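You operate a simulated robot arm through the tools that you are given. There is no shell and no other tool.

Carry out the task below with a simulated robot arm. There is one attempt and no reset: what you move stays moved.

TASK
Wipe the dust off the goggles on the stand with the cloth pad.
Fine: the pad lies in the teal tray; damp it on the sponge first; pad back in, lid shut. What is to be rubbed or washed off counts as gone when no trace of it is left.
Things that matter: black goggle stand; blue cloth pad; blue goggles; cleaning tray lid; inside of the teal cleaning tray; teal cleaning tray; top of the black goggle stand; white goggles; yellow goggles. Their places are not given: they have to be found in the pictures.

Only the result counts: the job must be done as asked and must still hold three seconds after the hand-in. Knocking over, shifting, dropping, spilling or breaking anything else fails it. Lids that push on must go on centred and level and be pressed home; caps that screw on are set level and turned clockwise until they are tight. Flat cloth is picked up by pressing the open fingertips on it (5 to 10 N) and closing them slowly along it; thin cloth reads only 2 to 8 mm in the jaws.

THE ROBOT
A 6-joint arm with a fingered hand, fixed in place. Base frame: the origin is on the floor under the middle of its stand, x ahead of it, y to its left, z up; the work surface is at about z = 950. Units: mm, degrees, N and s.
With the tool pointing down near the work surface it reaches from about 240 to 680 mm from the base axis. Its first joint turns from -166.0 to 166.0 degrees. Payload 4 kg.
The tool frame sits at the grasp point between the pads (the TCP): z along the fingers, y along the line on which they close. The tips reach 26 mm beyond it. The gripper opens to 148 mm; its body begins 73 mm behind the TCP. The gripper is a hand of 3 fingers: y runs from the thumb to the fingers, the wrist lies at [0, 0, -239] in the tool frame, and closing takes about 1.5 s.
Orientation is that of the tool frame in the base frame, as a unit quaternion [w, x, y, z]. With the fingers straight down and closing along the base's y, the tool's x points along the base's -x, its y along +y and its z along -z.

THE INTERFACE
- The arm moves only by the tool send_rows. Its argument "deltas" is text: rows parted by semicolons, each of 6 numbers parted by spaces: the shift along the base's x, y, z in mm, then the turn, a rotation vector about the base's x, y, z in degrees. In form: dx dy dz rx ry rz; .... A call has 1 to 20 rows; each row is the pose to reach, as a shift and turn from the pose commanded when the call began. "fingers" is the opening, from 0 (shut) to 1 (fully open), set as the call begins (left out, the last holds). Each row takes 0.2 s and may step no farther than 50 mm and 8.6 degrees from the row before; otherwise, or with a gripper value out of range, the whole call is refused. Where a pose cannot be reached the arm comes as near as it can. A force on the tool above 40 N (or 10 N above the force at the start of the call, whichever is more), or a blocked arm, ends the call early, and 0.2 s more pass. Each finger travels about 153 mm/s and halts on what it meets, pressing with about 30 N; the grip force reading is that of the motor and also rises with nothing between the fingers. The clock runs only during rows and for 0.2 s after the last one: add rows that repeat a pose to give the fingers time. The reply holds the time, the measured pose of the TCP, the force on the tool along the base axes, the opening and the grip force, in the units named above and with some noise, with the torque about the TCP (base axes, N m) and any sound that the robot's microphone picked up, and new pictures: "show" is both (left out), scene, wrist or none.
- Cameras (640 x 400 px; columns grow to the right, rows downward): "scene" is fixed at [221.9, 505.6, 1569.7]; the picture's right is [-0.60, -0.80, 0.00], its down [-0.62, 0.46, -0.64] and it looks along [0.52, -0.38, -0.77] (base axes); focal length 308 px, centre (320, 200). "wrist" rides on the gripper at [68, -39, -90] in the tool frame; the picture's right is [0.50, 0.87, 0.00], its down [-0.65, 0.38, -0.65] and it looks along [-0.57, 0.33, 0.76] (tool axes); focal length 222 px, centre (320, 200).
- move_column(by): moves the trunk up (or, below 0, down) by that many mm; the arm rides with it, the base frame stays. It gives what a move gives, with no picture.
- set_grasp(shape): the hand has 3 fingers and takes this shape, open, in about a second: jaw (thumb against the fingers, like two jaws); tri (thumb and two fingers); tip (a fingertip pinch); poke (one finger out to press); point (the index stretched); flat (the hand flat); cup (the hand cupped); fist (a fist). The gripper value then closes the fingers along that shape, each until it touches; the sizes above hold for jaw. It gives what a move gives, with no picture.
- point_at(camera, pixels): for up to 12 pixels [column, row] of the newest picture of that camera ("zoom" is the newest enlarged one), the place [x, y, z] in the base frame of the surface seen there, good to about 2 mm, but the place of the scene camera against the robot may be out by one fixed shift of up to 25 mm in any direction. No time passes.
- enlarge(camera, box): a new picture of the part [left, top, right, bottom] of that camera's present view, enlarged. No time passes.
- job_done(): hands the job in; it is judged then, once.

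Open the gripper and draw the arm clear of the work before you hand the job in, unless the task says otherwise.

The tools are called after "Request:" by a JSON object that holds its "api" and its "payload". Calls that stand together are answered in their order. send_rows: Moves the arm, as the interface text tells. Its arguments: {"type":"object","properties":{"deltas":{"type":"string"},"fingers":{"type":"number"},"show":{"type":"string","enum":["both","scene","wrist","none"]}},"required":["deltas"]} The other tools are called the same way: move_column (by) moves the trunk up or down; set_grasp (shape) gives the hand a shape; point_at (camera, pixels) gives the place of the surface under pixels of a picture; enlarge (camera, box) takes an enlarged picture of a part of a camera's view; job_done () hands the job in.

At the start:

```text
clock: 0.0
eef_pos: [316.3, 280.7, 1245.1]
tool_rot: [0.0, -0.001, 1.0, 0.0]
wrist_force: [-0.7, -0.6, -0.6]
ft_torque: [0.02, 0.03, 0.0]
opening: 147.9
grip_force: 0.0
shape: jaw
trunk travel left (down, up): [-275.0, 42.0]
```

scene: 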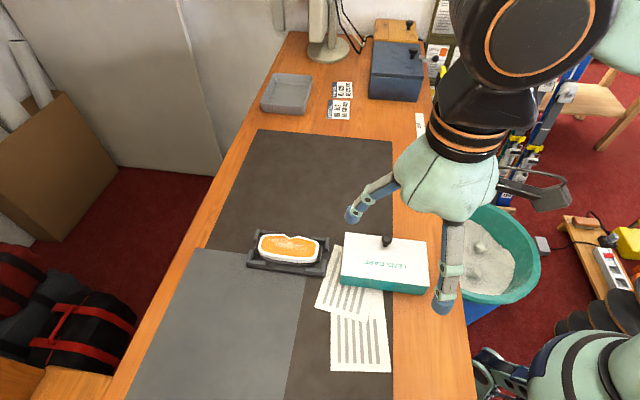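
wrist: 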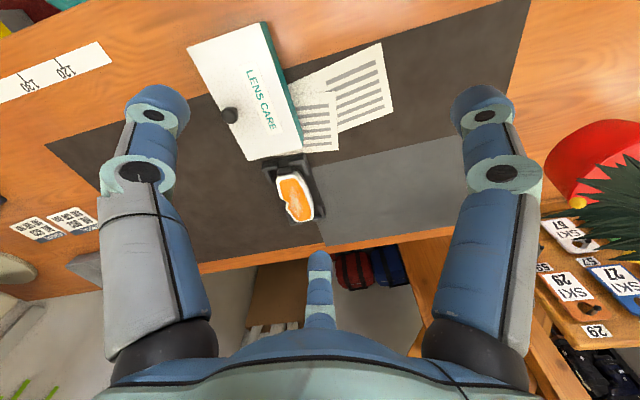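

The scene picture shows a white-framed goggle on the black stand at about (288,248) and the lidded teal tray at about (385,265). I enlarge those areas and get their positions first.

Request:
{"api": "enlarge", "payload": {"camera": "scene", "box": [230, 210, 450, 347]}}

Request:
{"api": "enlarge", "payload": {"camera": "wrist", "box": [180, 20, 400, 240]}}

Request:
{"api": "point_at", "payload": {"camera": "scene", "pixels": [[288, 248], [387, 241], [345, 237], [428, 240], [427, 290], [341, 280], [250, 262], [322, 270], [300, 300], [400, 320], [265, 233], [318, 240]]}}

Request:
{"api": "point_at", "payload": {"camera": "wrist", "pixels": [[229, 115], [188, 48], [262, 25], [248, 158], [303, 150], [298, 195], [280, 165], [310, 215], [265, 165], [320, 200], [270, 215], [297, 180]]}}

```text
2.91 times, centred on (340, 278) of scene
```

zoom: 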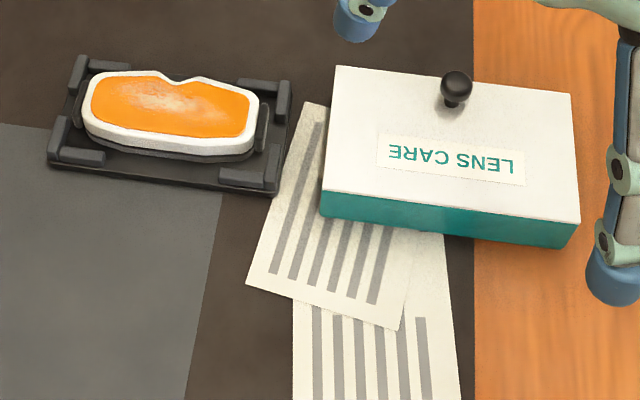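

```text
1.82 times, centred on (290, 130) of wrist
```

zoom: 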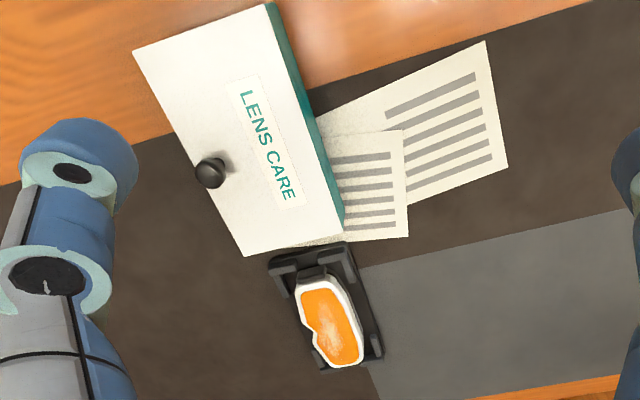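

```text
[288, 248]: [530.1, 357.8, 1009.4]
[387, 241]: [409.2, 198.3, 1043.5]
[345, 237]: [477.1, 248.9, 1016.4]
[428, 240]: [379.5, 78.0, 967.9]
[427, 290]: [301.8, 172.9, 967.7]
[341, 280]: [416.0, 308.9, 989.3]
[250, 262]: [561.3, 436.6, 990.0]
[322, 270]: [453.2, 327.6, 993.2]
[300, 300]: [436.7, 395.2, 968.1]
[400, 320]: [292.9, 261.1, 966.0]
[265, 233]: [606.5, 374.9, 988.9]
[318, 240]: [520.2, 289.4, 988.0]
```

```text
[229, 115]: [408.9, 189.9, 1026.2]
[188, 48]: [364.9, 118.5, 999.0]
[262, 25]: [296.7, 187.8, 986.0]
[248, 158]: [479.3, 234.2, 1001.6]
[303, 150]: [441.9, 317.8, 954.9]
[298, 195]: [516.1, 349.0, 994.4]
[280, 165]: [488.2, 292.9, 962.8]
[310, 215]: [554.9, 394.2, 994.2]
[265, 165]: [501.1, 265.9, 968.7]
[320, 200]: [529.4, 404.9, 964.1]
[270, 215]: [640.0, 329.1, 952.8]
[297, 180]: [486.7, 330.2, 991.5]
```

The knob sits near one long edge of the lid, so it may be hinged on the opposite side. I move the hand to bring the wrist camera nearer to the tray for a closer look.

Request:
{"api": "send_rows", "payload": {"deltas": "-7 -33 -20 0 0 0; -14 -66 -40 0 0 0; -21 -99 -60 0 0 0; -29 -131 -80 0 0 0; -29 -131 -80 0 0 0"}}

```text
clock: 1.2
eef_pos: [287.9, 149.7, 1164.3]
tool_rot: [0.001, -0.002, 1.0, -0.001]
wrist_force: [0.9, -0.8, 0.2]
ft_torque: [0.03, 0.01, 0.03]
opening: 147.9
grip_force: 0.0
shape: jaw
trunk travel left (down, up): [-275.0, 42.0]
```

scene: 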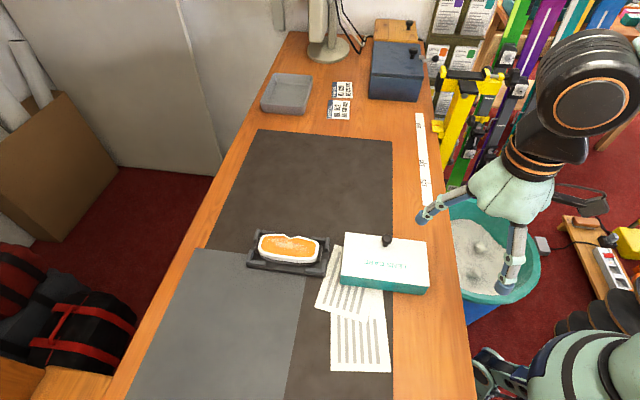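
wrist: 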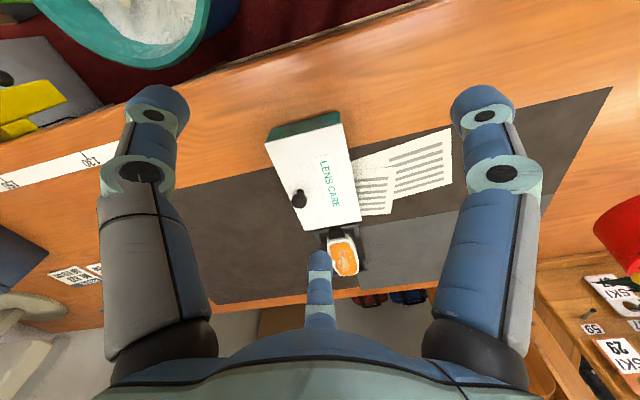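

The tray is now in the middle of the wrist view at (313,175). I enlarge it and read its corners and the knob.

Request:
{"api": "enlarge", "payload": {"camera": "wrist", "box": [240, 100, 400, 290]}}

Request:
{"api": "point_at", "payload": {"camera": "wrist", "pixels": [[267, 142], [336, 125], [358, 220], [304, 228], [299, 190], [300, 204], [313, 175], [342, 255], [333, 240], [390, 255], [390, 200], [240, 200]]}}

Request:
{"api": "enlarge", "payload": {"camera": "scene", "box": [240, 10, 450, 140]}}

```text
2.11 times, centred on (320, 195) of wrist
```

zoom: 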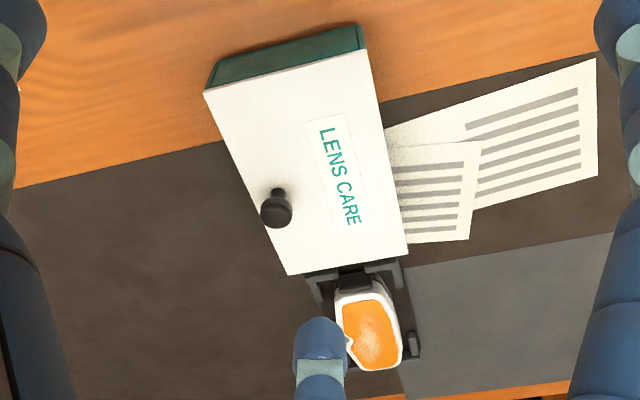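

```text
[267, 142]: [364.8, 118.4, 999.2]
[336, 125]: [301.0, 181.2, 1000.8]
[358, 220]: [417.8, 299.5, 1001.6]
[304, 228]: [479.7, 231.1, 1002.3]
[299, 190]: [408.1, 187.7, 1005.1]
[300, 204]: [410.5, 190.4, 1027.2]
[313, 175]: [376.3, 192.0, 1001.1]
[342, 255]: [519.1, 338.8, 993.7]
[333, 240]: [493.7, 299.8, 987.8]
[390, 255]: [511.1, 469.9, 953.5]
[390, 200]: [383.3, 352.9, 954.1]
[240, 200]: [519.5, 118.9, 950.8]
```

```text
3.05 times, centred on (345, 75) of scene
```

zoom: 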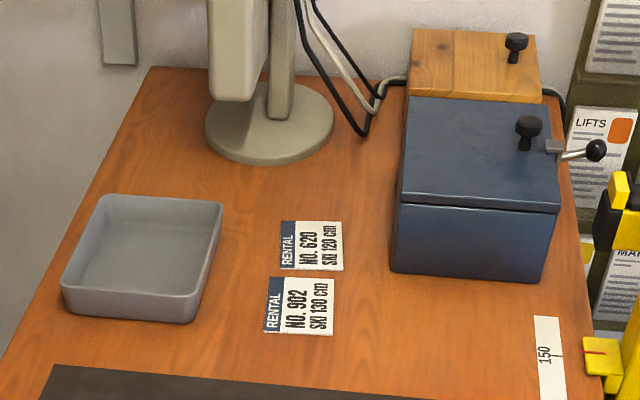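

The tray is closed, its long axis at about 45°, with the knob 20 mm from its front edge. Before gripping I test how the fingers close in the jaw shape, here in free air.

Request:
{"api": "send_rows", "payload": {"deltas": "0 0 0 0 0 0; 0 0 0 0 0 0; 0 0 0 0 0 0; 0 0 0 0 0 0; 0 0 0 0 0 0", "fingers": 0.25}}

Request:
{"api": "enlarge", "payload": {"camera": "scene", "box": [400, 130, 560, 300]}}

```text
clock: 2.4
eef_pos: [286.7, 150.1, 1165.7]
tool_rot: [0.0, 0.0, 1.0, 0.001]
wrist_force: [0.0, 0.5, -0.6]
ft_torque: [0.03, -0.05, 0.01]
opening: 37.3
grip_force: 0.0
shape: jaw
trunk travel left (down, up): [-275.0, 42.0]
```

scene: 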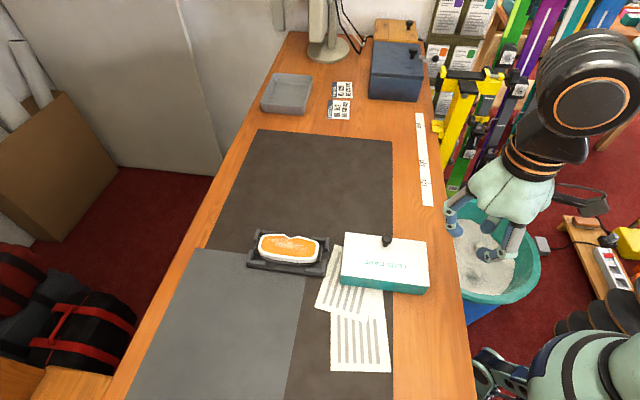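
wrist: 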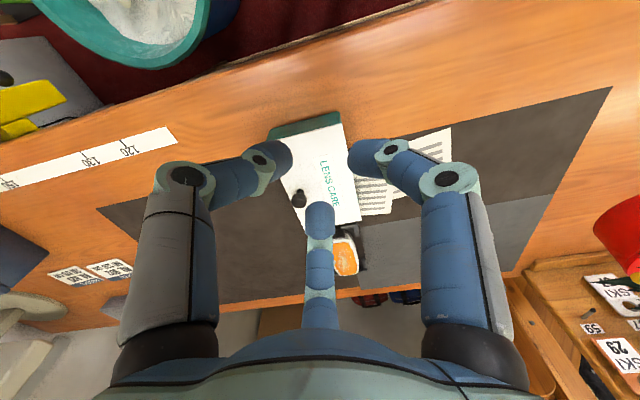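

```text
2.35 times, centred on (480, 215) of scene
```

zoom: 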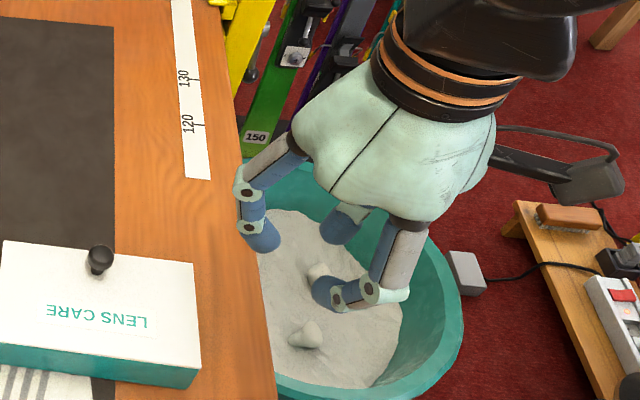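

In the jaw shape the three fingertips close in to the centre like a chuck, which suits the knob. I take a tight enlargement of the tray's visible sides to see whether there is a hinge and how thick the lid is.

Request:
{"api": "enlarge", "payload": {"camera": "scene", "box": [335, 228, 435, 298]}}

Request:
{"api": "enlarge", "payload": {"camera": "wrist", "box": [260, 105, 370, 175]}}

```text
5.71 times, centred on (385, 263) of scene
```

zoom: 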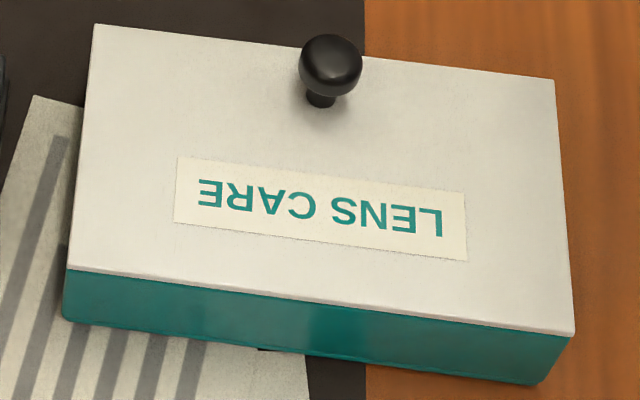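

```text
5.71 times, centred on (315, 140) of wrist
```

zoom: 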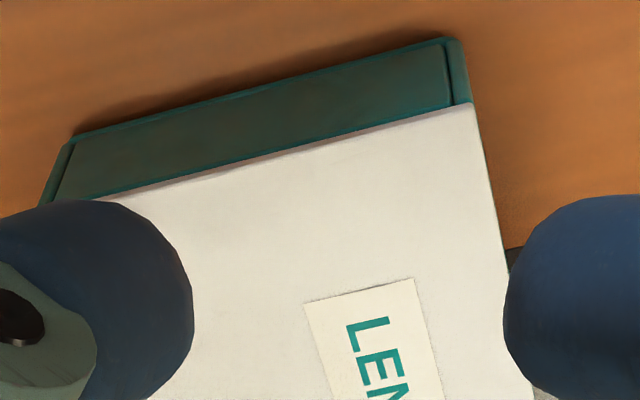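

The lid is a thin plate with no visible barrel, so it is most likely hinged along the far long edge, opposite the knob. I move over the knob at about (409,189) with the fingers half open, still above it.

Request:
{"api": "send_rows", "payload": {"deltas": "30 10 -5 0 0 0; 61 20 -20 0 0 0; 92 30 -40 0 0 0; 122 39 -65 0 0 0; 122 39 -90 0 0 0; 122 39 -90 0 0 0", "fingers": 0.45}}

```text
clock: 3.8
eef_pos: [409.2, 187.4, 1073.1]
tool_rot: [-0.001, 0.0, 1.0, 0.001]
wrist_force: [0.2, 0.7, 0.0]
ft_torque: [-0.02, -0.02, 0.0]
opening: 66.3
grip_force: 0.0
shape: jaw
trunk travel left (down, up): [-275.0, 42.0]
```

scene: 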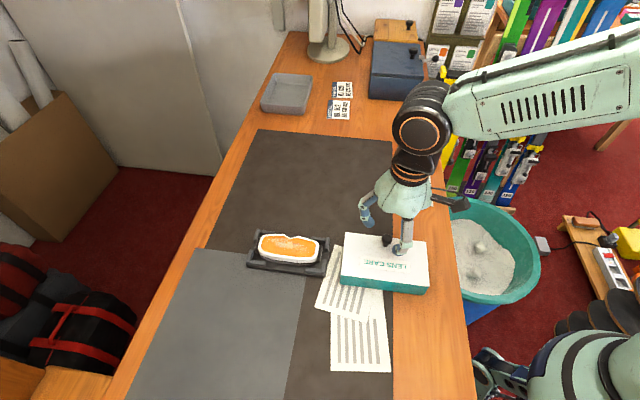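
wrist: 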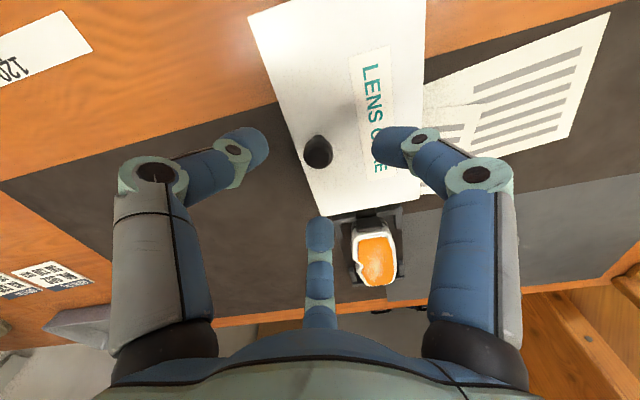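

The knob sits at (318,150), nearly under the grasp axis. I read its exact place from the wrist camera.

Request:
{"api": "enlarge", "payload": {"camera": "wrist", "box": [270, 110, 370, 180]}}

Request:
{"api": "point_at", "payload": {"camera": "wrist", "pixels": [[318, 152], [304, 152], [332, 152], [318, 138], [318, 166], [318, 160]]}}

```text
5.71 times, centred on (320, 145) of wrist
```

zoom: 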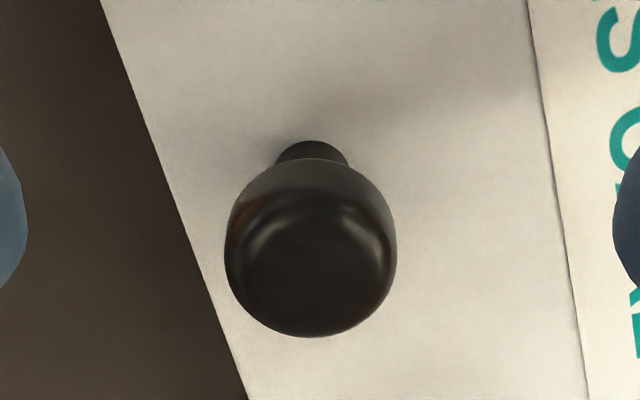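

```text
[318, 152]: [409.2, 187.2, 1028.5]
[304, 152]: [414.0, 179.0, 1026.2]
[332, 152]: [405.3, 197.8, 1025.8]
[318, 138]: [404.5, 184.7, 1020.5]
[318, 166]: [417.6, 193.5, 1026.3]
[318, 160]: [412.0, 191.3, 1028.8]
```

The knob's head is centred at about (409.2,188.3) with its top at z 1029. I go down to TCP z 1033, then close on it.

Request:
{"api": "send_rows", "payload": {"deltas": "0 1 -20 0 0 0; 0 1 -36 0 0 0; 0 1 -41 0 0 0; 0 1 -41 0 0 0"}}

```text
clock: 4.8
eef_pos: [408.2, 190.6, 1034.5]
tool_rot: [0.0, -0.001, 1.0, 0.001]
wrist_force: [0.9, 0.0, 0.7]
ft_torque: [0.01, -0.01, -0.02]
opening: 66.1
grip_force: 0.1
shape: jaw
trunk travel left (down, up): [-275.0, 42.0]
```

scene: 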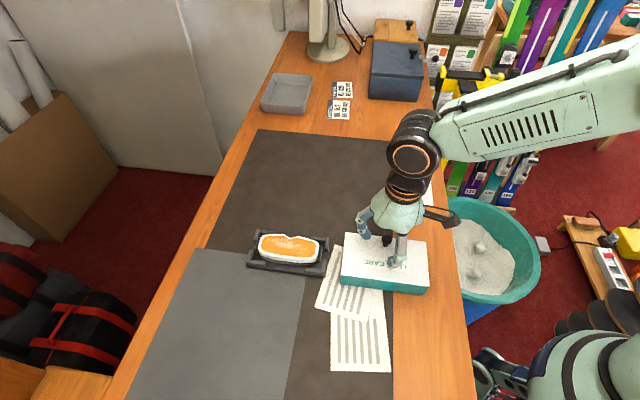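
wrist: 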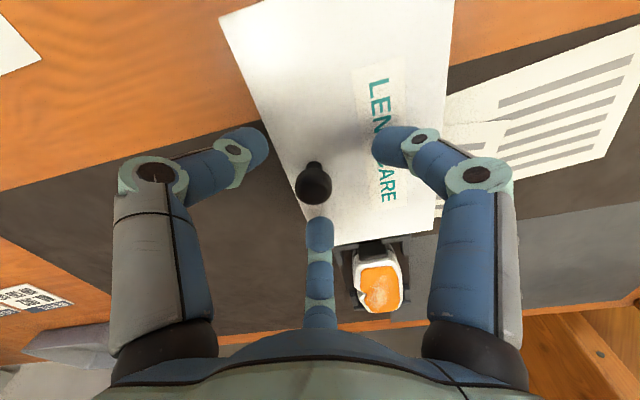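

The hand is around the knob at TCP z about 1034, with no force. I close the fingers on it.

Request:
{"api": "send_rows", "payload": {"deltas": "0 0 0 0 0 0; 0 0 0 0 0 0; 0 0 0 0 0 0; 0 0 0 0 0 0; 0 0 0 0 0 0", "fingers": 0.0}}

```text
clock: 6.0
eef_pos: [409.0, 190.7, 1033.2]
tool_rot: [0.001, 0.0, 1.0, -0.001]
wrist_force: [-1.1, 2.3, 0.6]
ft_torque: [0.0, 0.07, 0.0]
opening: 15.3
grip_force: 29.6
shape: jaw
trunk travel left (down, up): [-275.0, 42.0]
```

scene: 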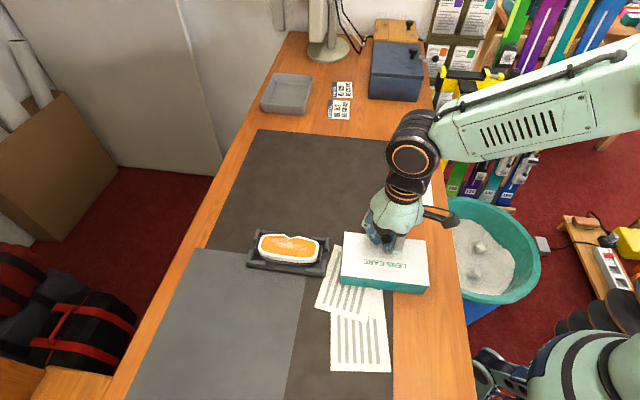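
wrist: 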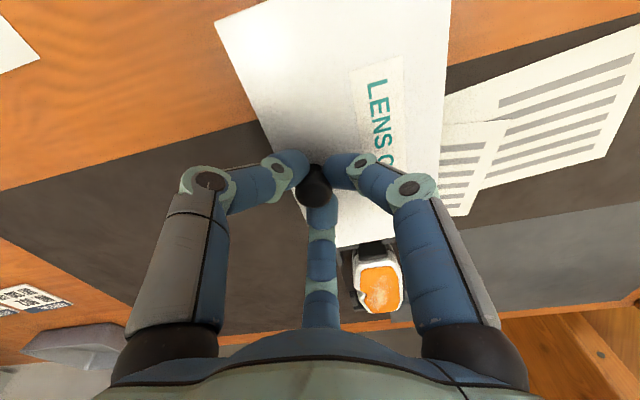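

The knob is held (opening 15.3, grip about 30 N). I try a 5° opening about the presumed hinge on the far edge and watch the forces.

Request:
{"api": "send_rows", "payload": {"deltas": "-1.05 1.07 3.1 -1.79 -1.75 0; -2.2 2.25 6.1 -3.57 -3.5 0; -2.2 2.25 6.1 -3.57 -3.5 0"}}

Request:
{"api": "enlarge", "payload": {"camera": "scene", "box": [335, 208, 455, 298]}}

```text
clock: 6.8
eef_pos: [407.6, 192.9, 1040.6]
tool_rot: [0.03, -0.001, 0.999, -0.032]
wrist_force: [-0.9, 1.8, -16.2]
ft_torque: [0.0, 0.05, 0.04]
opening: 14.7
grip_force: 30.3
shape: jaw
trunk travel left (down, up): [-275.0, 42.0]
```

scene: 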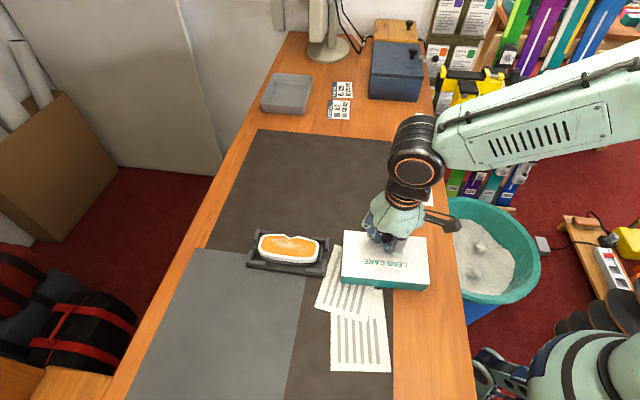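
wrist: 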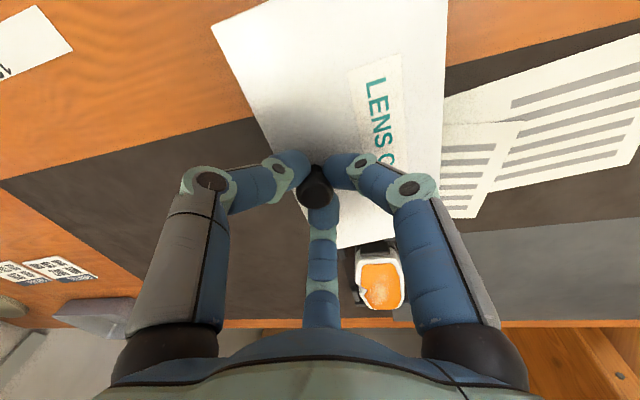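

```text
4.44 times, centred on (395, 253) of scene
```

zoom: 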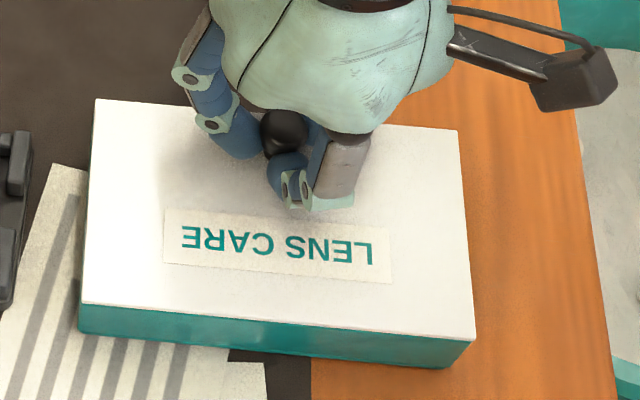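

The tool now carries 16 N downward, so I must check whether only the lid rises or the whole tray tips. I take the same enlargement as before to compare.

Request:
{"api": "enlarge", "payload": {"camera": "scene", "box": [335, 228, 435, 298]}}

Request:
{"api": "enlarge", "payload": {"camera": "wrist", "box": [200, 0, 460, 260]}}

Request:
{"api": "point_at", "payload": {"camera": "wrist", "pixels": [[215, 30], [440, 60], [425, 215], [345, 243], [300, 60], [300, 120], [400, 100]]}}

```text
5.71 times, centred on (385, 263) of scene
```

zoom: 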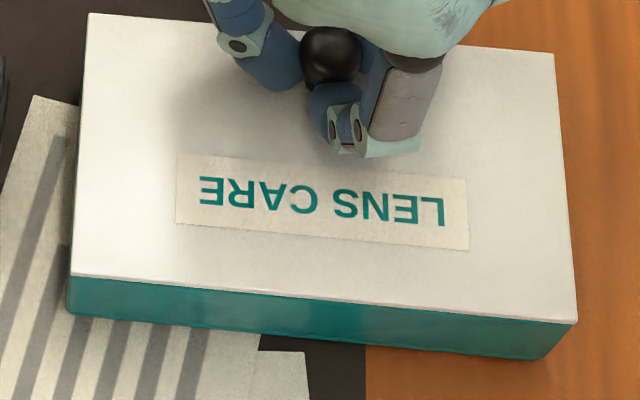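

```text
1.54 times, centred on (330, 130) of wrist
```

zoom: 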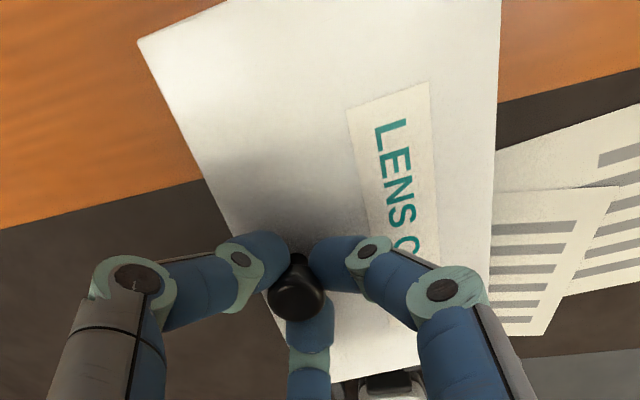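

```text
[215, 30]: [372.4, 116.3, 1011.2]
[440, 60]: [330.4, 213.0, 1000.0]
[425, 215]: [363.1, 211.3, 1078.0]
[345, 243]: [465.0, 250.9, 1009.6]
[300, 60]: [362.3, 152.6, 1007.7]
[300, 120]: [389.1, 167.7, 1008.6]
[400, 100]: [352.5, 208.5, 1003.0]
```

The teal back wall looks narrower than before, so the whole tray may be tipping rather than the lid opening. I probe the 3D profile down the back wall in the scene picture to tell.

Request:
{"api": "point_at", "payload": {"camera": "scene", "pixels": [[420, 278], [420, 281], [420, 284], [420, 286], [420, 288], [420, 290], [420, 293], [420, 297], [370, 276], [370, 280], [370, 284], [370, 290]]}}

Request:
{"api": "point_at", "payload": {"camera": "scene", "pixels": [[350, 272], [350, 276], [350, 278], [350, 280], [350, 282], [350, 284], [395, 276], [395, 280], [395, 283], [395, 286], [395, 289], [395, 293]]}}

```text
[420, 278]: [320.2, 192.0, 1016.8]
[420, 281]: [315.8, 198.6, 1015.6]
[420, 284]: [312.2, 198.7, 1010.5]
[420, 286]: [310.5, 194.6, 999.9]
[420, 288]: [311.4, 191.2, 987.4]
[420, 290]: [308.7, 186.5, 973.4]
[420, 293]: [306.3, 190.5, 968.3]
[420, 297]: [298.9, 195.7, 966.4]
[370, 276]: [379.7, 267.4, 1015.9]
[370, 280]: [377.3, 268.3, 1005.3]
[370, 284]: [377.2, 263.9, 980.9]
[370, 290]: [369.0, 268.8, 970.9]
```

```text
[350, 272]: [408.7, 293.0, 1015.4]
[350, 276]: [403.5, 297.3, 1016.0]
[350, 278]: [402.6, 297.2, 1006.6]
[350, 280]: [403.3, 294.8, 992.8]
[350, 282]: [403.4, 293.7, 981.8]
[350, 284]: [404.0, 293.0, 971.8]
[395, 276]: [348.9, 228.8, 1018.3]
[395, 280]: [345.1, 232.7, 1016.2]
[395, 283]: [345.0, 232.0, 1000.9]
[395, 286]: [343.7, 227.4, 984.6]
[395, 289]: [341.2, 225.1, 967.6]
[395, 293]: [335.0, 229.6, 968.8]
```

The wall's foot is still on the table but the wall leans about 6°, so the whole tray is tipping and the lid is not freely hinged this way. I lower it back to where it was.

Request:
{"api": "send_rows", "payload": {"deltas": "1.1 -1.1 -2.5 1.79 1.75 0; 2.2 -2.25 -5 3.57 3.5 0; 2.2 -2.25 -6.1 3.57 3.5 0; 2.2 -2.25 -6.1 3.57 3.5 0"}}

Request:
{"api": "enlarge", "payload": {"camera": "scene", "box": [335, 228, 435, 298]}}

```text
clock: 7.8
eef_pos: [410.7, 188.7, 1033.8]
tool_rot: [0.001, 0.0, 1.0, 0.0]
wrist_force: [1.4, 0.2, -11.7]
ft_torque: [-0.02, 0.02, 0.02]
opening: 14.0
grip_force: 30.1
shape: jaw
trunk travel left (down, up): [-275.0, 42.0]
```

scene: 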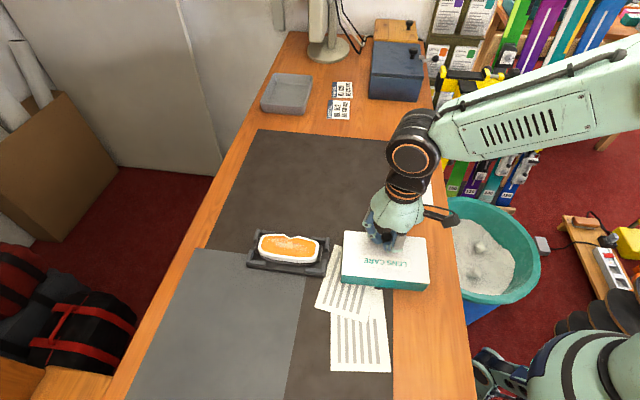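
wrist: 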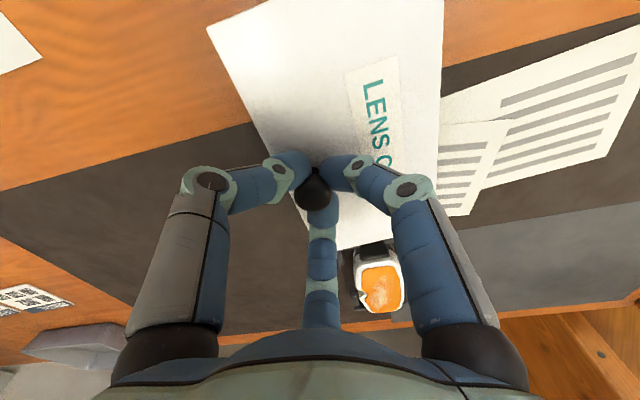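

```text
5.71 times, centred on (385, 263) of scene
```

zoom: 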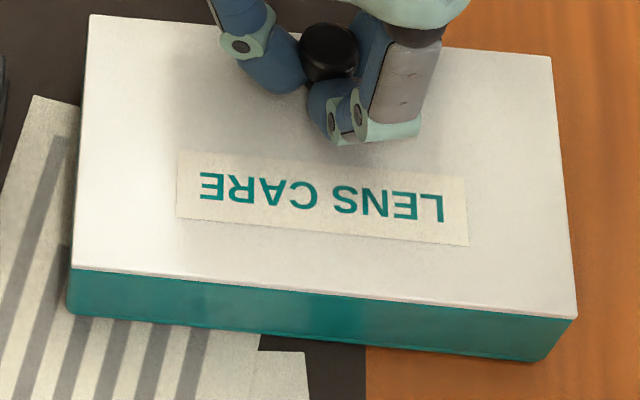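

The tool still carries 11.7 N, so the fingers have slid under the knob's head and the tray is still partly held up. I lower a few millimetres more until that load goes away.

Request:
{"api": "send_rows", "payload": {"deltas": "0 0 -1 0 0 0; 0 0 -2 0 0 0; 0 0 -2 0 0 0", "show": "scene"}}

Request:
{"api": "enlarge", "payload": {"camera": "scene", "box": [335, 228, 435, 298]}}

```text
clock: 8.6
eef_pos: [409.4, 189.6, 1031.2]
tool_rot: [0.0, 0.0, 1.0, 0.0]
wrist_force: [1.9, 2.1, -12.1]
ft_torque: [-0.02, 0.08, -0.02]
opening: 11.8
grip_force: 30.7
shape: jaw
trunk travel left (down, up): [-275.0, 42.0]
```

scene: 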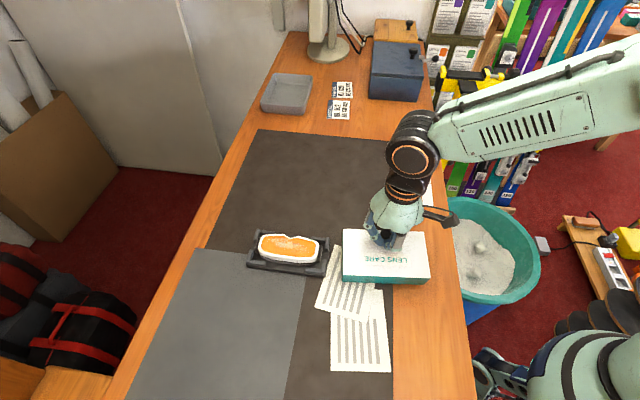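

```text
5.71 times, centred on (385, 263) of scene
```

zoom: 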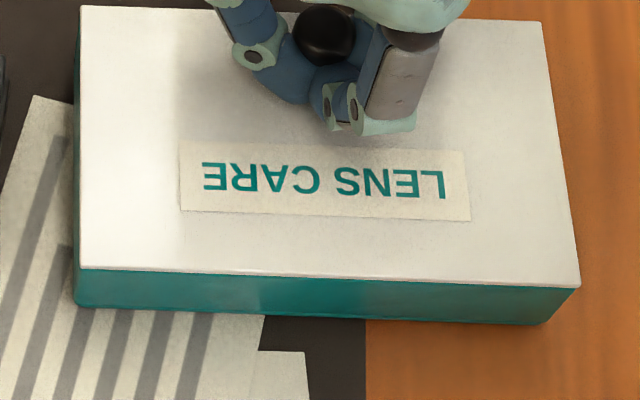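

The fingers are squeezing under the knob's head and the tray still moves with it. I measure the lid and wall positions now to know how high it hangs before letting go.

Request:
{"api": "point_at", "payload": {"camera": "scene", "pixels": [[344, 232], [421, 234], [427, 276], [345, 272], [345, 282], [420, 281], [420, 284], [385, 270], [385, 281], [385, 278], [385, 284], [385, 287]]}}

Request:
{"api": "enlarge", "payload": {"camera": "scene", "box": [320, 215, 450, 300]}}

```text
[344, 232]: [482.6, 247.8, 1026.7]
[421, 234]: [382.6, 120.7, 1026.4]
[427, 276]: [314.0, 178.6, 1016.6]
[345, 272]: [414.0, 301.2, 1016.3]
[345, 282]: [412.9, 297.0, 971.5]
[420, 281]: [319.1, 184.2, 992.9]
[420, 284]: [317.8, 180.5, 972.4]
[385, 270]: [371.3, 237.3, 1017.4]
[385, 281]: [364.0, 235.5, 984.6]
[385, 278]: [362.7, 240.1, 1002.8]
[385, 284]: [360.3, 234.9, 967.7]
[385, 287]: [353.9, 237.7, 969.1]
```

```text
4.71 times, centred on (385, 258) of scene
```

zoom: 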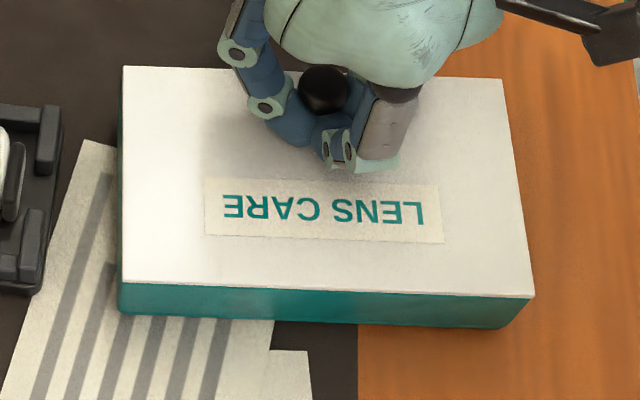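

The front edge is still about 10 mm up (z 1026 against 1016 at the back, scene frame) and the tray has yawed several degrees. I look closely at the lid/tray seam for any gap before I set it down.

Request:
{"api": "enlarge", "payload": {"camera": "scene", "box": [335, 225, 375, 290]}}

Request:
{"api": "enlarge", "payload": {"camera": "scene", "box": [400, 225, 440, 290]}}

Request:
{"api": "enlarge", "payload": {"camera": "wrist", "box": [190, 0, 350, 260]}}

```text
6.15 times, centred on (355, 258) of scene
```

zoom: 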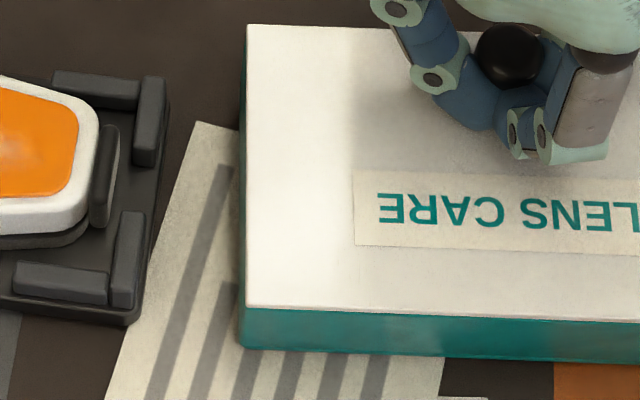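

```text
6.15 times, centred on (420, 258) of scene
```

zoom: 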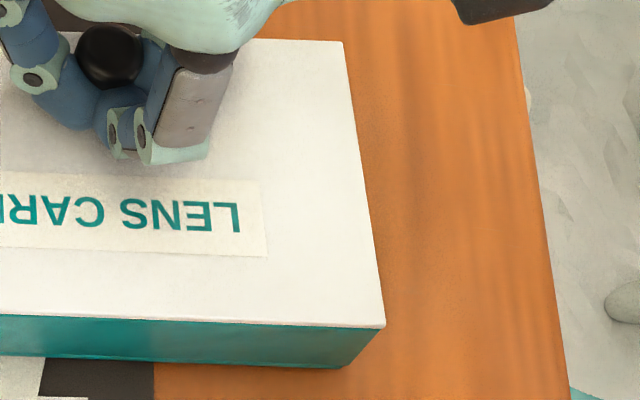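

```text
1.54 times, centred on (270, 130) of wrist
```

zoom: 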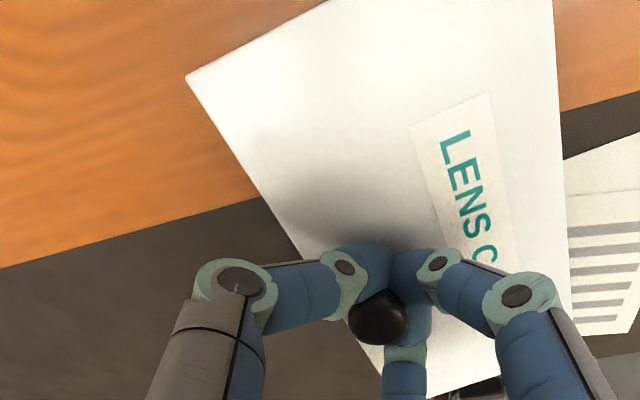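

The fingers are now closed round the stem beneath the knob's head, which is a firm hold. I lower slowly until the load on the tool disappears and the tray sits flat.

Request:
{"api": "send_rows", "payload": {"deltas": "0 0 -2 0 0 0; 0 0 -4 0 0 0; 0 0 -5 0 0 0; 0 0 -5 0 0 0", "show": "scene"}}

Request:
{"api": "point_at", "payload": {"camera": "scene", "pixels": [[346, 234], [420, 237], [427, 276], [345, 272], [400, 250], [360, 245], [370, 265], [385, 284]]}}

```text
clock: 9.6
eef_pos: [409.3, 190.1, 1027.0]
tool_rot: [0.001, 0.0, 1.0, 0.0]
wrist_force: [2.1, 0.2, -11.1]
ft_torque: [0.06, 0.1, 0.0]
opening: 11.9
grip_force: 30.1
shape: jaw
trunk travel left (down, up): [-275.0, 42.0]
```

scene: 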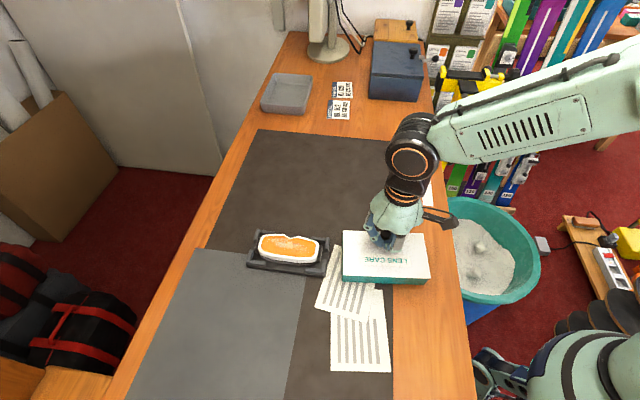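

```text
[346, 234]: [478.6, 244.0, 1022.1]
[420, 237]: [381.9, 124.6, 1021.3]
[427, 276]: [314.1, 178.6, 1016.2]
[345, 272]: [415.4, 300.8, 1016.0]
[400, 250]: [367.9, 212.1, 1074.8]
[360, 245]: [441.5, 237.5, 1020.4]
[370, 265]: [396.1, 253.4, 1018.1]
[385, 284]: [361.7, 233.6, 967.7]
```

The front edge came down to about 1022 (back at 1016), so another 6 mm is needed. I keep lowering.

Request:
{"api": "send_rows", "payload": {"deltas": "0 0 -2 0 0 0; 0 0 -4 0 0 0; 0 0 -5 0 0 0; 0 0 -5 0 0 0"}}

Request:
{"api": "point_at", "payload": {"camera": "scene", "pixels": [[346, 234], [420, 237], [427, 276], [345, 272], [360, 245], [370, 265], [385, 284], [385, 288], [345, 282]]}}

```text
clock: 10.6
eef_pos: [410.3, 188.3, 1022.0]
tool_rot: [0.001, 0.0, 1.0, 0.0]
wrist_force: [1.0, 2.6, -5.1]
ft_torque: [-0.01, 0.06, 0.0]
opening: 12.0
grip_force: 30.0
shape: jaw
trunk travel left (down, up): [-275.0, 42.0]
```

scene: 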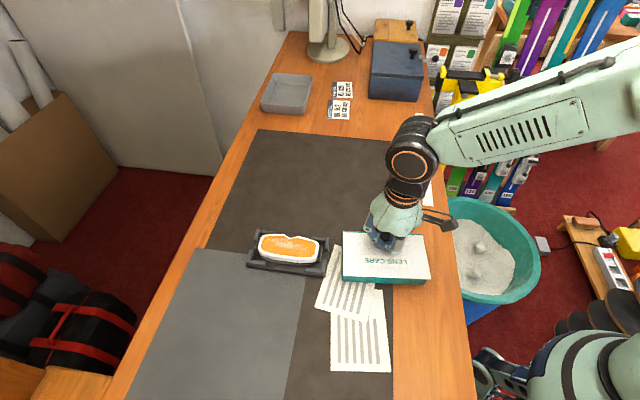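
wrist: 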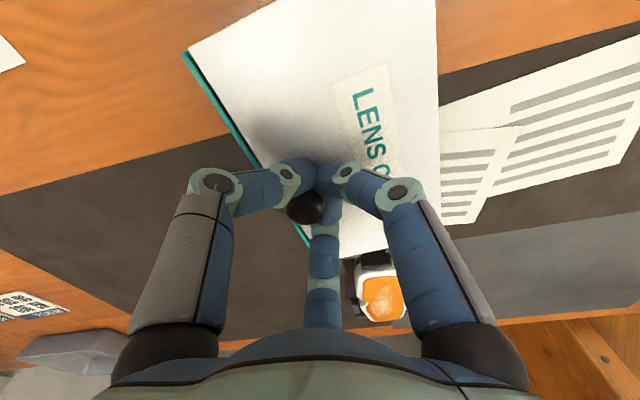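

```text
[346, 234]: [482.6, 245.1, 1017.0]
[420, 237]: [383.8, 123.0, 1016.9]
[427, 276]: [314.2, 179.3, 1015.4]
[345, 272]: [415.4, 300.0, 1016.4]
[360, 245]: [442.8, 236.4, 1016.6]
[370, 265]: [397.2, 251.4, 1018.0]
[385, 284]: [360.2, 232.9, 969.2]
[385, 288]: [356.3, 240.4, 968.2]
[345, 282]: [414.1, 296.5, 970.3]
```

Now the lid is level (front and back both about 1016.5), and the wrist view shows a teal strip along the front edge from (185,55) to (310,240). I enlarge that: it looks as if the lid has slid relative to the tray.

Request:
{"api": "enlarge", "payload": {"camera": "wrist", "box": [170, 0, 340, 260]}}

Request:
{"api": "point_at", "payload": {"camera": "wrist", "pixels": [[184, 54], [190, 52], [188, 60], [215, 98], [222, 98], [240, 132], [247, 132], [300, 235], [385, 245], [437, 100], [436, 30], [210, 98]]}}

Request:
{"api": "enlarge", "payload": {"camera": "scene", "box": [335, 228, 435, 298]}}

```text
1.54 times, centred on (255, 130) of wrist
```

zoom: 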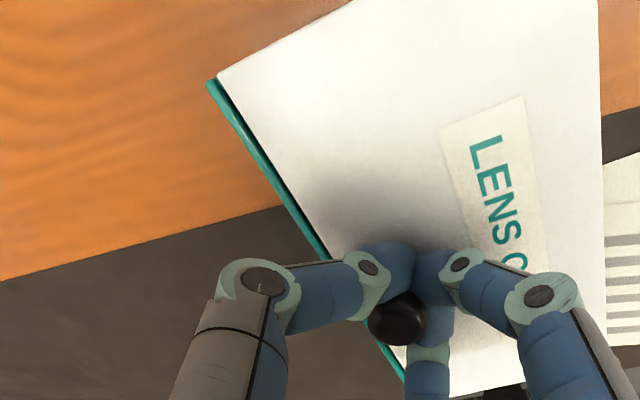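

```text
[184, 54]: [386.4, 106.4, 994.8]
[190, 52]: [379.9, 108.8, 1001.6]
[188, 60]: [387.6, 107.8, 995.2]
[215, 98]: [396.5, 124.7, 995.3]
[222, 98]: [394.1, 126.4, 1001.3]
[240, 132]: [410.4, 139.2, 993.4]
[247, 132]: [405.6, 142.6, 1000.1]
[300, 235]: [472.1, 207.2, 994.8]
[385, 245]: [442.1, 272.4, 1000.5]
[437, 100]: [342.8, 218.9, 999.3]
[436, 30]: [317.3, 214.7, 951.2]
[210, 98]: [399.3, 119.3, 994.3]
```

```text
5.71 times, centred on (385, 263) of scene
```

zoom: 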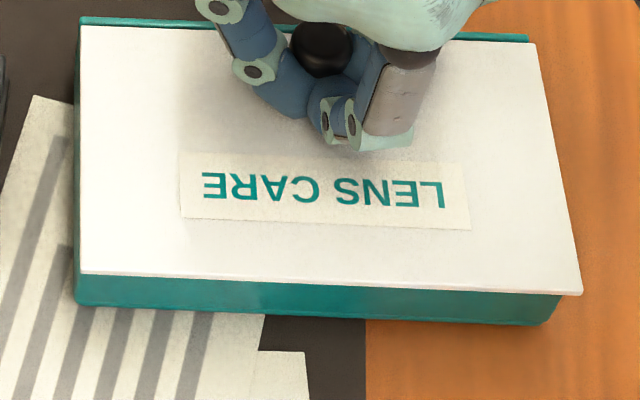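

The tray's rim (z 995) shows about 9 mm in front of the lid (top z 1000.5). So the lid is a loose plate, not hinged or on rails, and it has come out of its seat. I lift straight up a few millimetres to see whether it comes free of the tray.

Request:
{"api": "send_rows", "payload": {"deltas": "0 0 2 0 0 0; 0 0 4 0 0 0; 0 0 6 0 0 0; 0 0 6 0 0 0"}}

Request:
{"api": "enlarge", "payload": {"camera": "scene", "box": [335, 228, 435, 298]}}

Request:
{"api": "enlarge", "payload": {"camera": "wrist", "box": [170, 0, 340, 260]}}

```text
clock: 11.6
eef_pos: [408.8, 187.7, 1027.8]
tool_rot: [0.0, -0.001, 1.0, 0.0]
wrist_force: [-0.5, -0.7, -13.3]
ft_torque: [-0.03, 0.12, -0.03]
opening: 11.8
grip_force: 30.0
shape: jaw
trunk travel left (down, up): [-275.0, 42.0]
```

scene: 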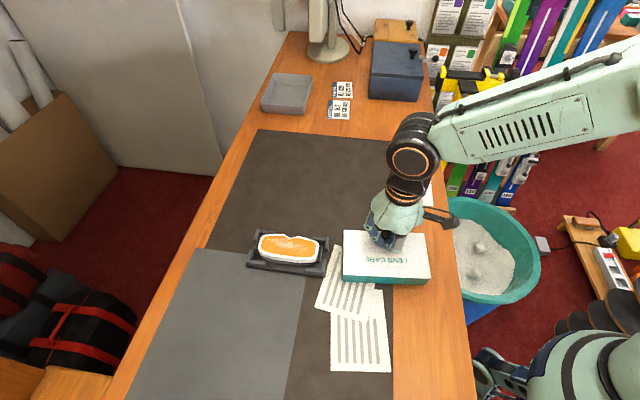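
wrist: 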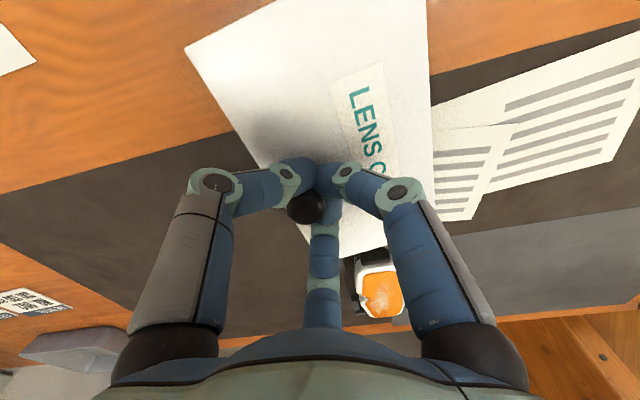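

```text
5.71 times, centred on (385, 263) of scene
```

zoom: 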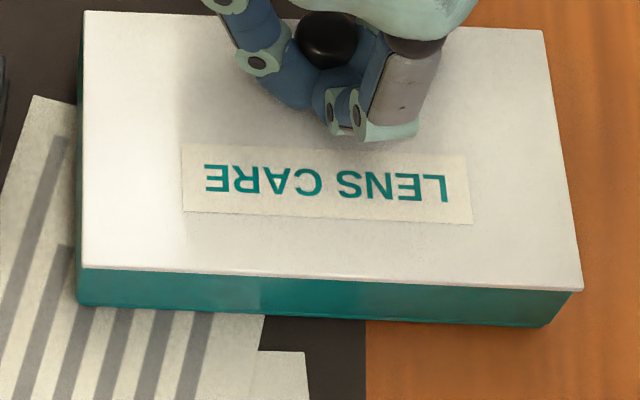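

```text
1.54 times, centred on (255, 130) of wrist
```

zoom: 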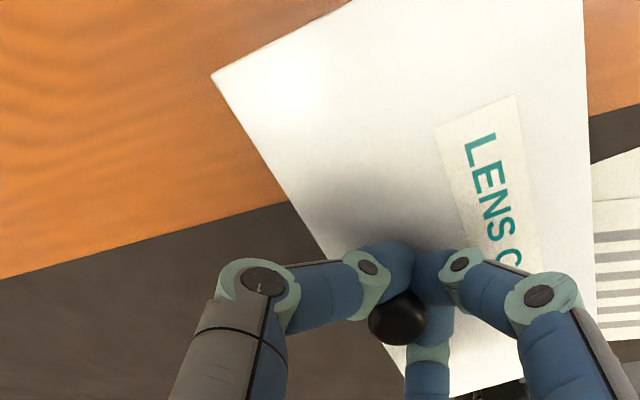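

The load rose to 13 N again. I check the back wall's lean and the lid's tilt to see whether the tray is rising with the lid.

Request:
{"api": "point_at", "payload": {"camera": "scene", "pixels": [[345, 232], [420, 235], [427, 277], [345, 273], [420, 280], [420, 282], [420, 284], [385, 277], [385, 279], [385, 281], [385, 283], [385, 285]]}}

Request:
{"api": "point_at", "payload": {"camera": "wrist", "pixels": [[186, 50], [200, 80], [220, 112], [240, 145], [300, 225], [425, 100], [380, 240]]}}

Request:
{"api": "enlarge", "payload": {"camera": "scene", "box": [400, 225, 440, 290]}}

```text
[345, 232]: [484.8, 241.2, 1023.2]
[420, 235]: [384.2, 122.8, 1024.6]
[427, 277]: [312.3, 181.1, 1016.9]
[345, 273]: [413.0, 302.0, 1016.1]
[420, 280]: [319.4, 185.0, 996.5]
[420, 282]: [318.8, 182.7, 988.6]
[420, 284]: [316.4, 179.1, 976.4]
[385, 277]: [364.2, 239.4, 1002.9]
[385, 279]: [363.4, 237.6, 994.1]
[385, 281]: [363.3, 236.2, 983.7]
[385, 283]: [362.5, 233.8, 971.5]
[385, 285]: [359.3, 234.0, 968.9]
```

```text
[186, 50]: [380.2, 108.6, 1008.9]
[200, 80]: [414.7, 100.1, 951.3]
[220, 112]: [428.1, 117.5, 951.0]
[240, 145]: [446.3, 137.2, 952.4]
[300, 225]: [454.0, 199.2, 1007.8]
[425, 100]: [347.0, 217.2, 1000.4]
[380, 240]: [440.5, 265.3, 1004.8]
```

```text
6.15 times, centred on (420, 258) of scene
```

zoom: 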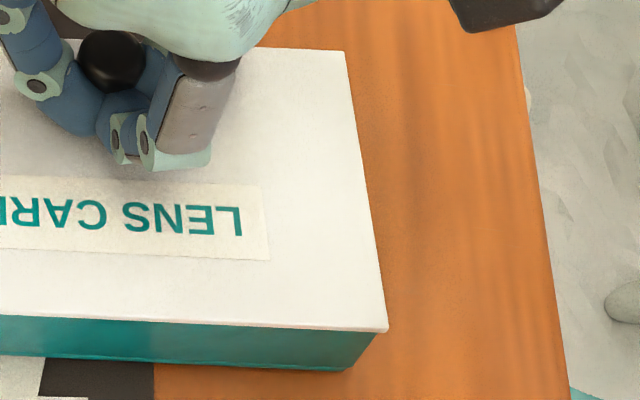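

The wall leans about 4° again and the lid about 5°, so the lid still lifts the tray, yet it has slid about 9 mm backwards along it. That fits a lid that slides off towards the back. I set the tray down level, then push the lid gently that way, which is also the direction that undoes the tray's drift.

Request:
{"api": "send_rows", "payload": {"deltas": "0 0 -2 0 0 0; 0 0 -4 0 0 0; 0 0 -6 0 0 0; 0 0 -7 0 0 0; 0 0 -7.5 0 0 0; 0 0 -7.5 0 0 0"}}

Request:
{"api": "enlarge", "payload": {"camera": "wrist", "box": [170, 0, 440, 260]}}

Request:
{"api": "enlarge", "payload": {"camera": "scene", "box": [335, 228, 435, 298]}}

```text
clock: 13.0
eef_pos: [409.0, 189.6, 1022.9]
tool_rot: [0.001, 0.001, 1.0, 0.001]
wrist_force: [-0.3, -1.9, 7.0]
ft_torque: [-0.14, 0.11, -0.02]
opening: 12.3
grip_force: 30.1
shape: jaw
trunk travel left (down, up): [-275.0, 42.0]
```

scene: 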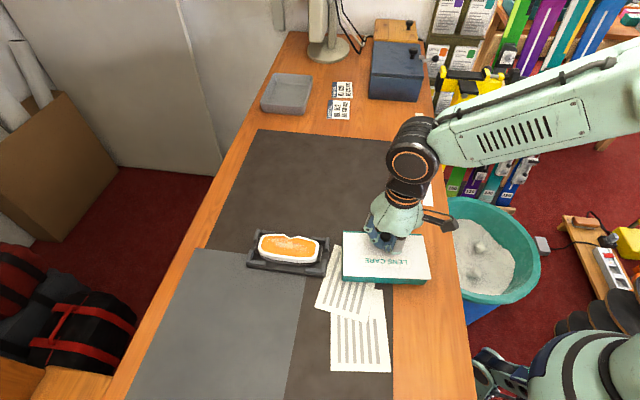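
wrist: 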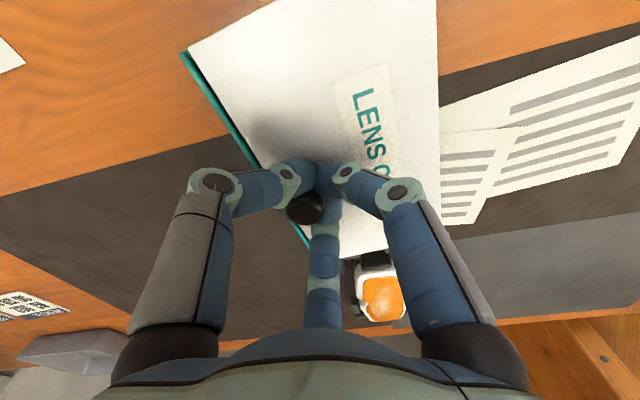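

```text
1.54 times, centred on (305, 130) of wrist
```

zoom: 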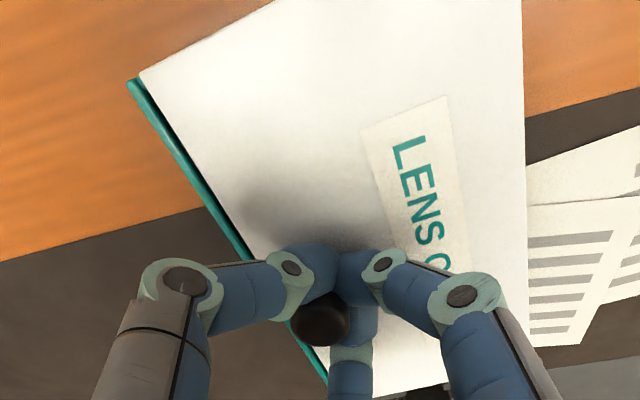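

```text
5.71 times, centred on (385, 263) of scene
```

zoom: 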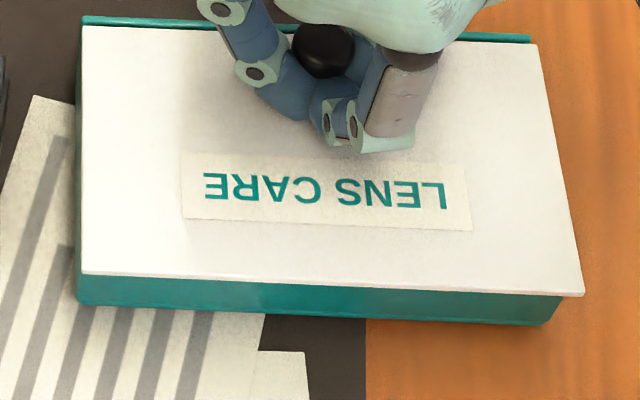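

The tray sits flat and the lid is level but offset. I measure the lid's front edge and the tray's rim along their length in the enlarged wrist view to learn how the lid has moved relative to the tray.

Request:
{"api": "enlarge", "payload": {"camera": "wrist", "box": [175, 40, 275, 170]}}

Request:
{"api": "enlarge", "payload": {"camera": "wrist", "box": [280, 180, 400, 270]}}

Request:
{"api": "point_at", "payload": {"camera": "wrist", "pixels": [[187, 58], [193, 55], [199, 75], [205, 72], [211, 93], [217, 91], [223, 112], [229, 110], [236, 132], [241, 130], [310, 246], [316, 246]]}}

```text
3.08 times, centred on (225, 105) of wrist
```

zoom: 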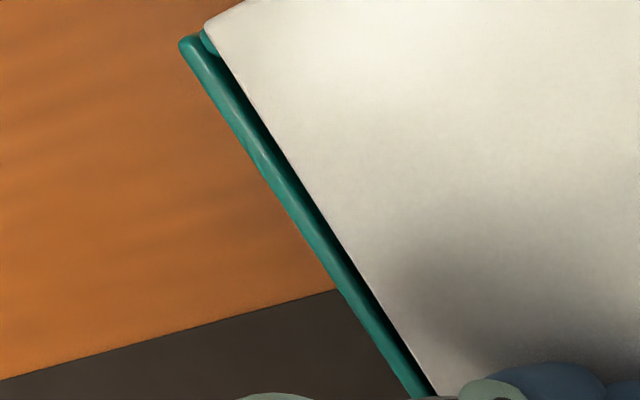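

```text
4.44 times, centred on (340, 225) of wrist
```

zoom: 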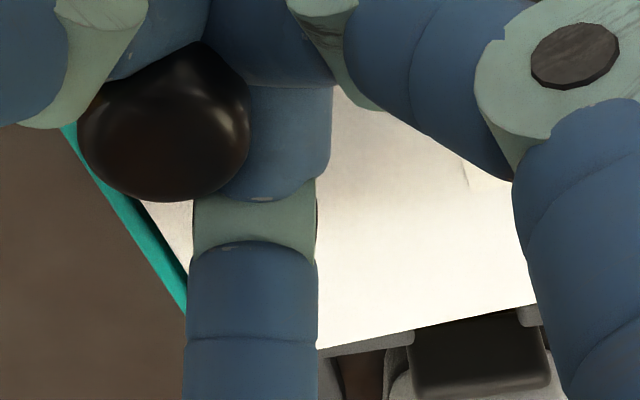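

```text
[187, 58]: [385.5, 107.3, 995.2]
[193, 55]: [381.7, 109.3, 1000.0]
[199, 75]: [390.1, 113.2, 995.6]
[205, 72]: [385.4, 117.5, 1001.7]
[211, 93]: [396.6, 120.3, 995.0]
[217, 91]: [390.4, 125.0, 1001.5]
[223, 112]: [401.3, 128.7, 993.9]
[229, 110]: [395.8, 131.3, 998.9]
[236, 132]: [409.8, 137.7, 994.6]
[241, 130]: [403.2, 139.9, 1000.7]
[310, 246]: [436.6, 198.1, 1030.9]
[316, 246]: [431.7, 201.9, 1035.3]
```

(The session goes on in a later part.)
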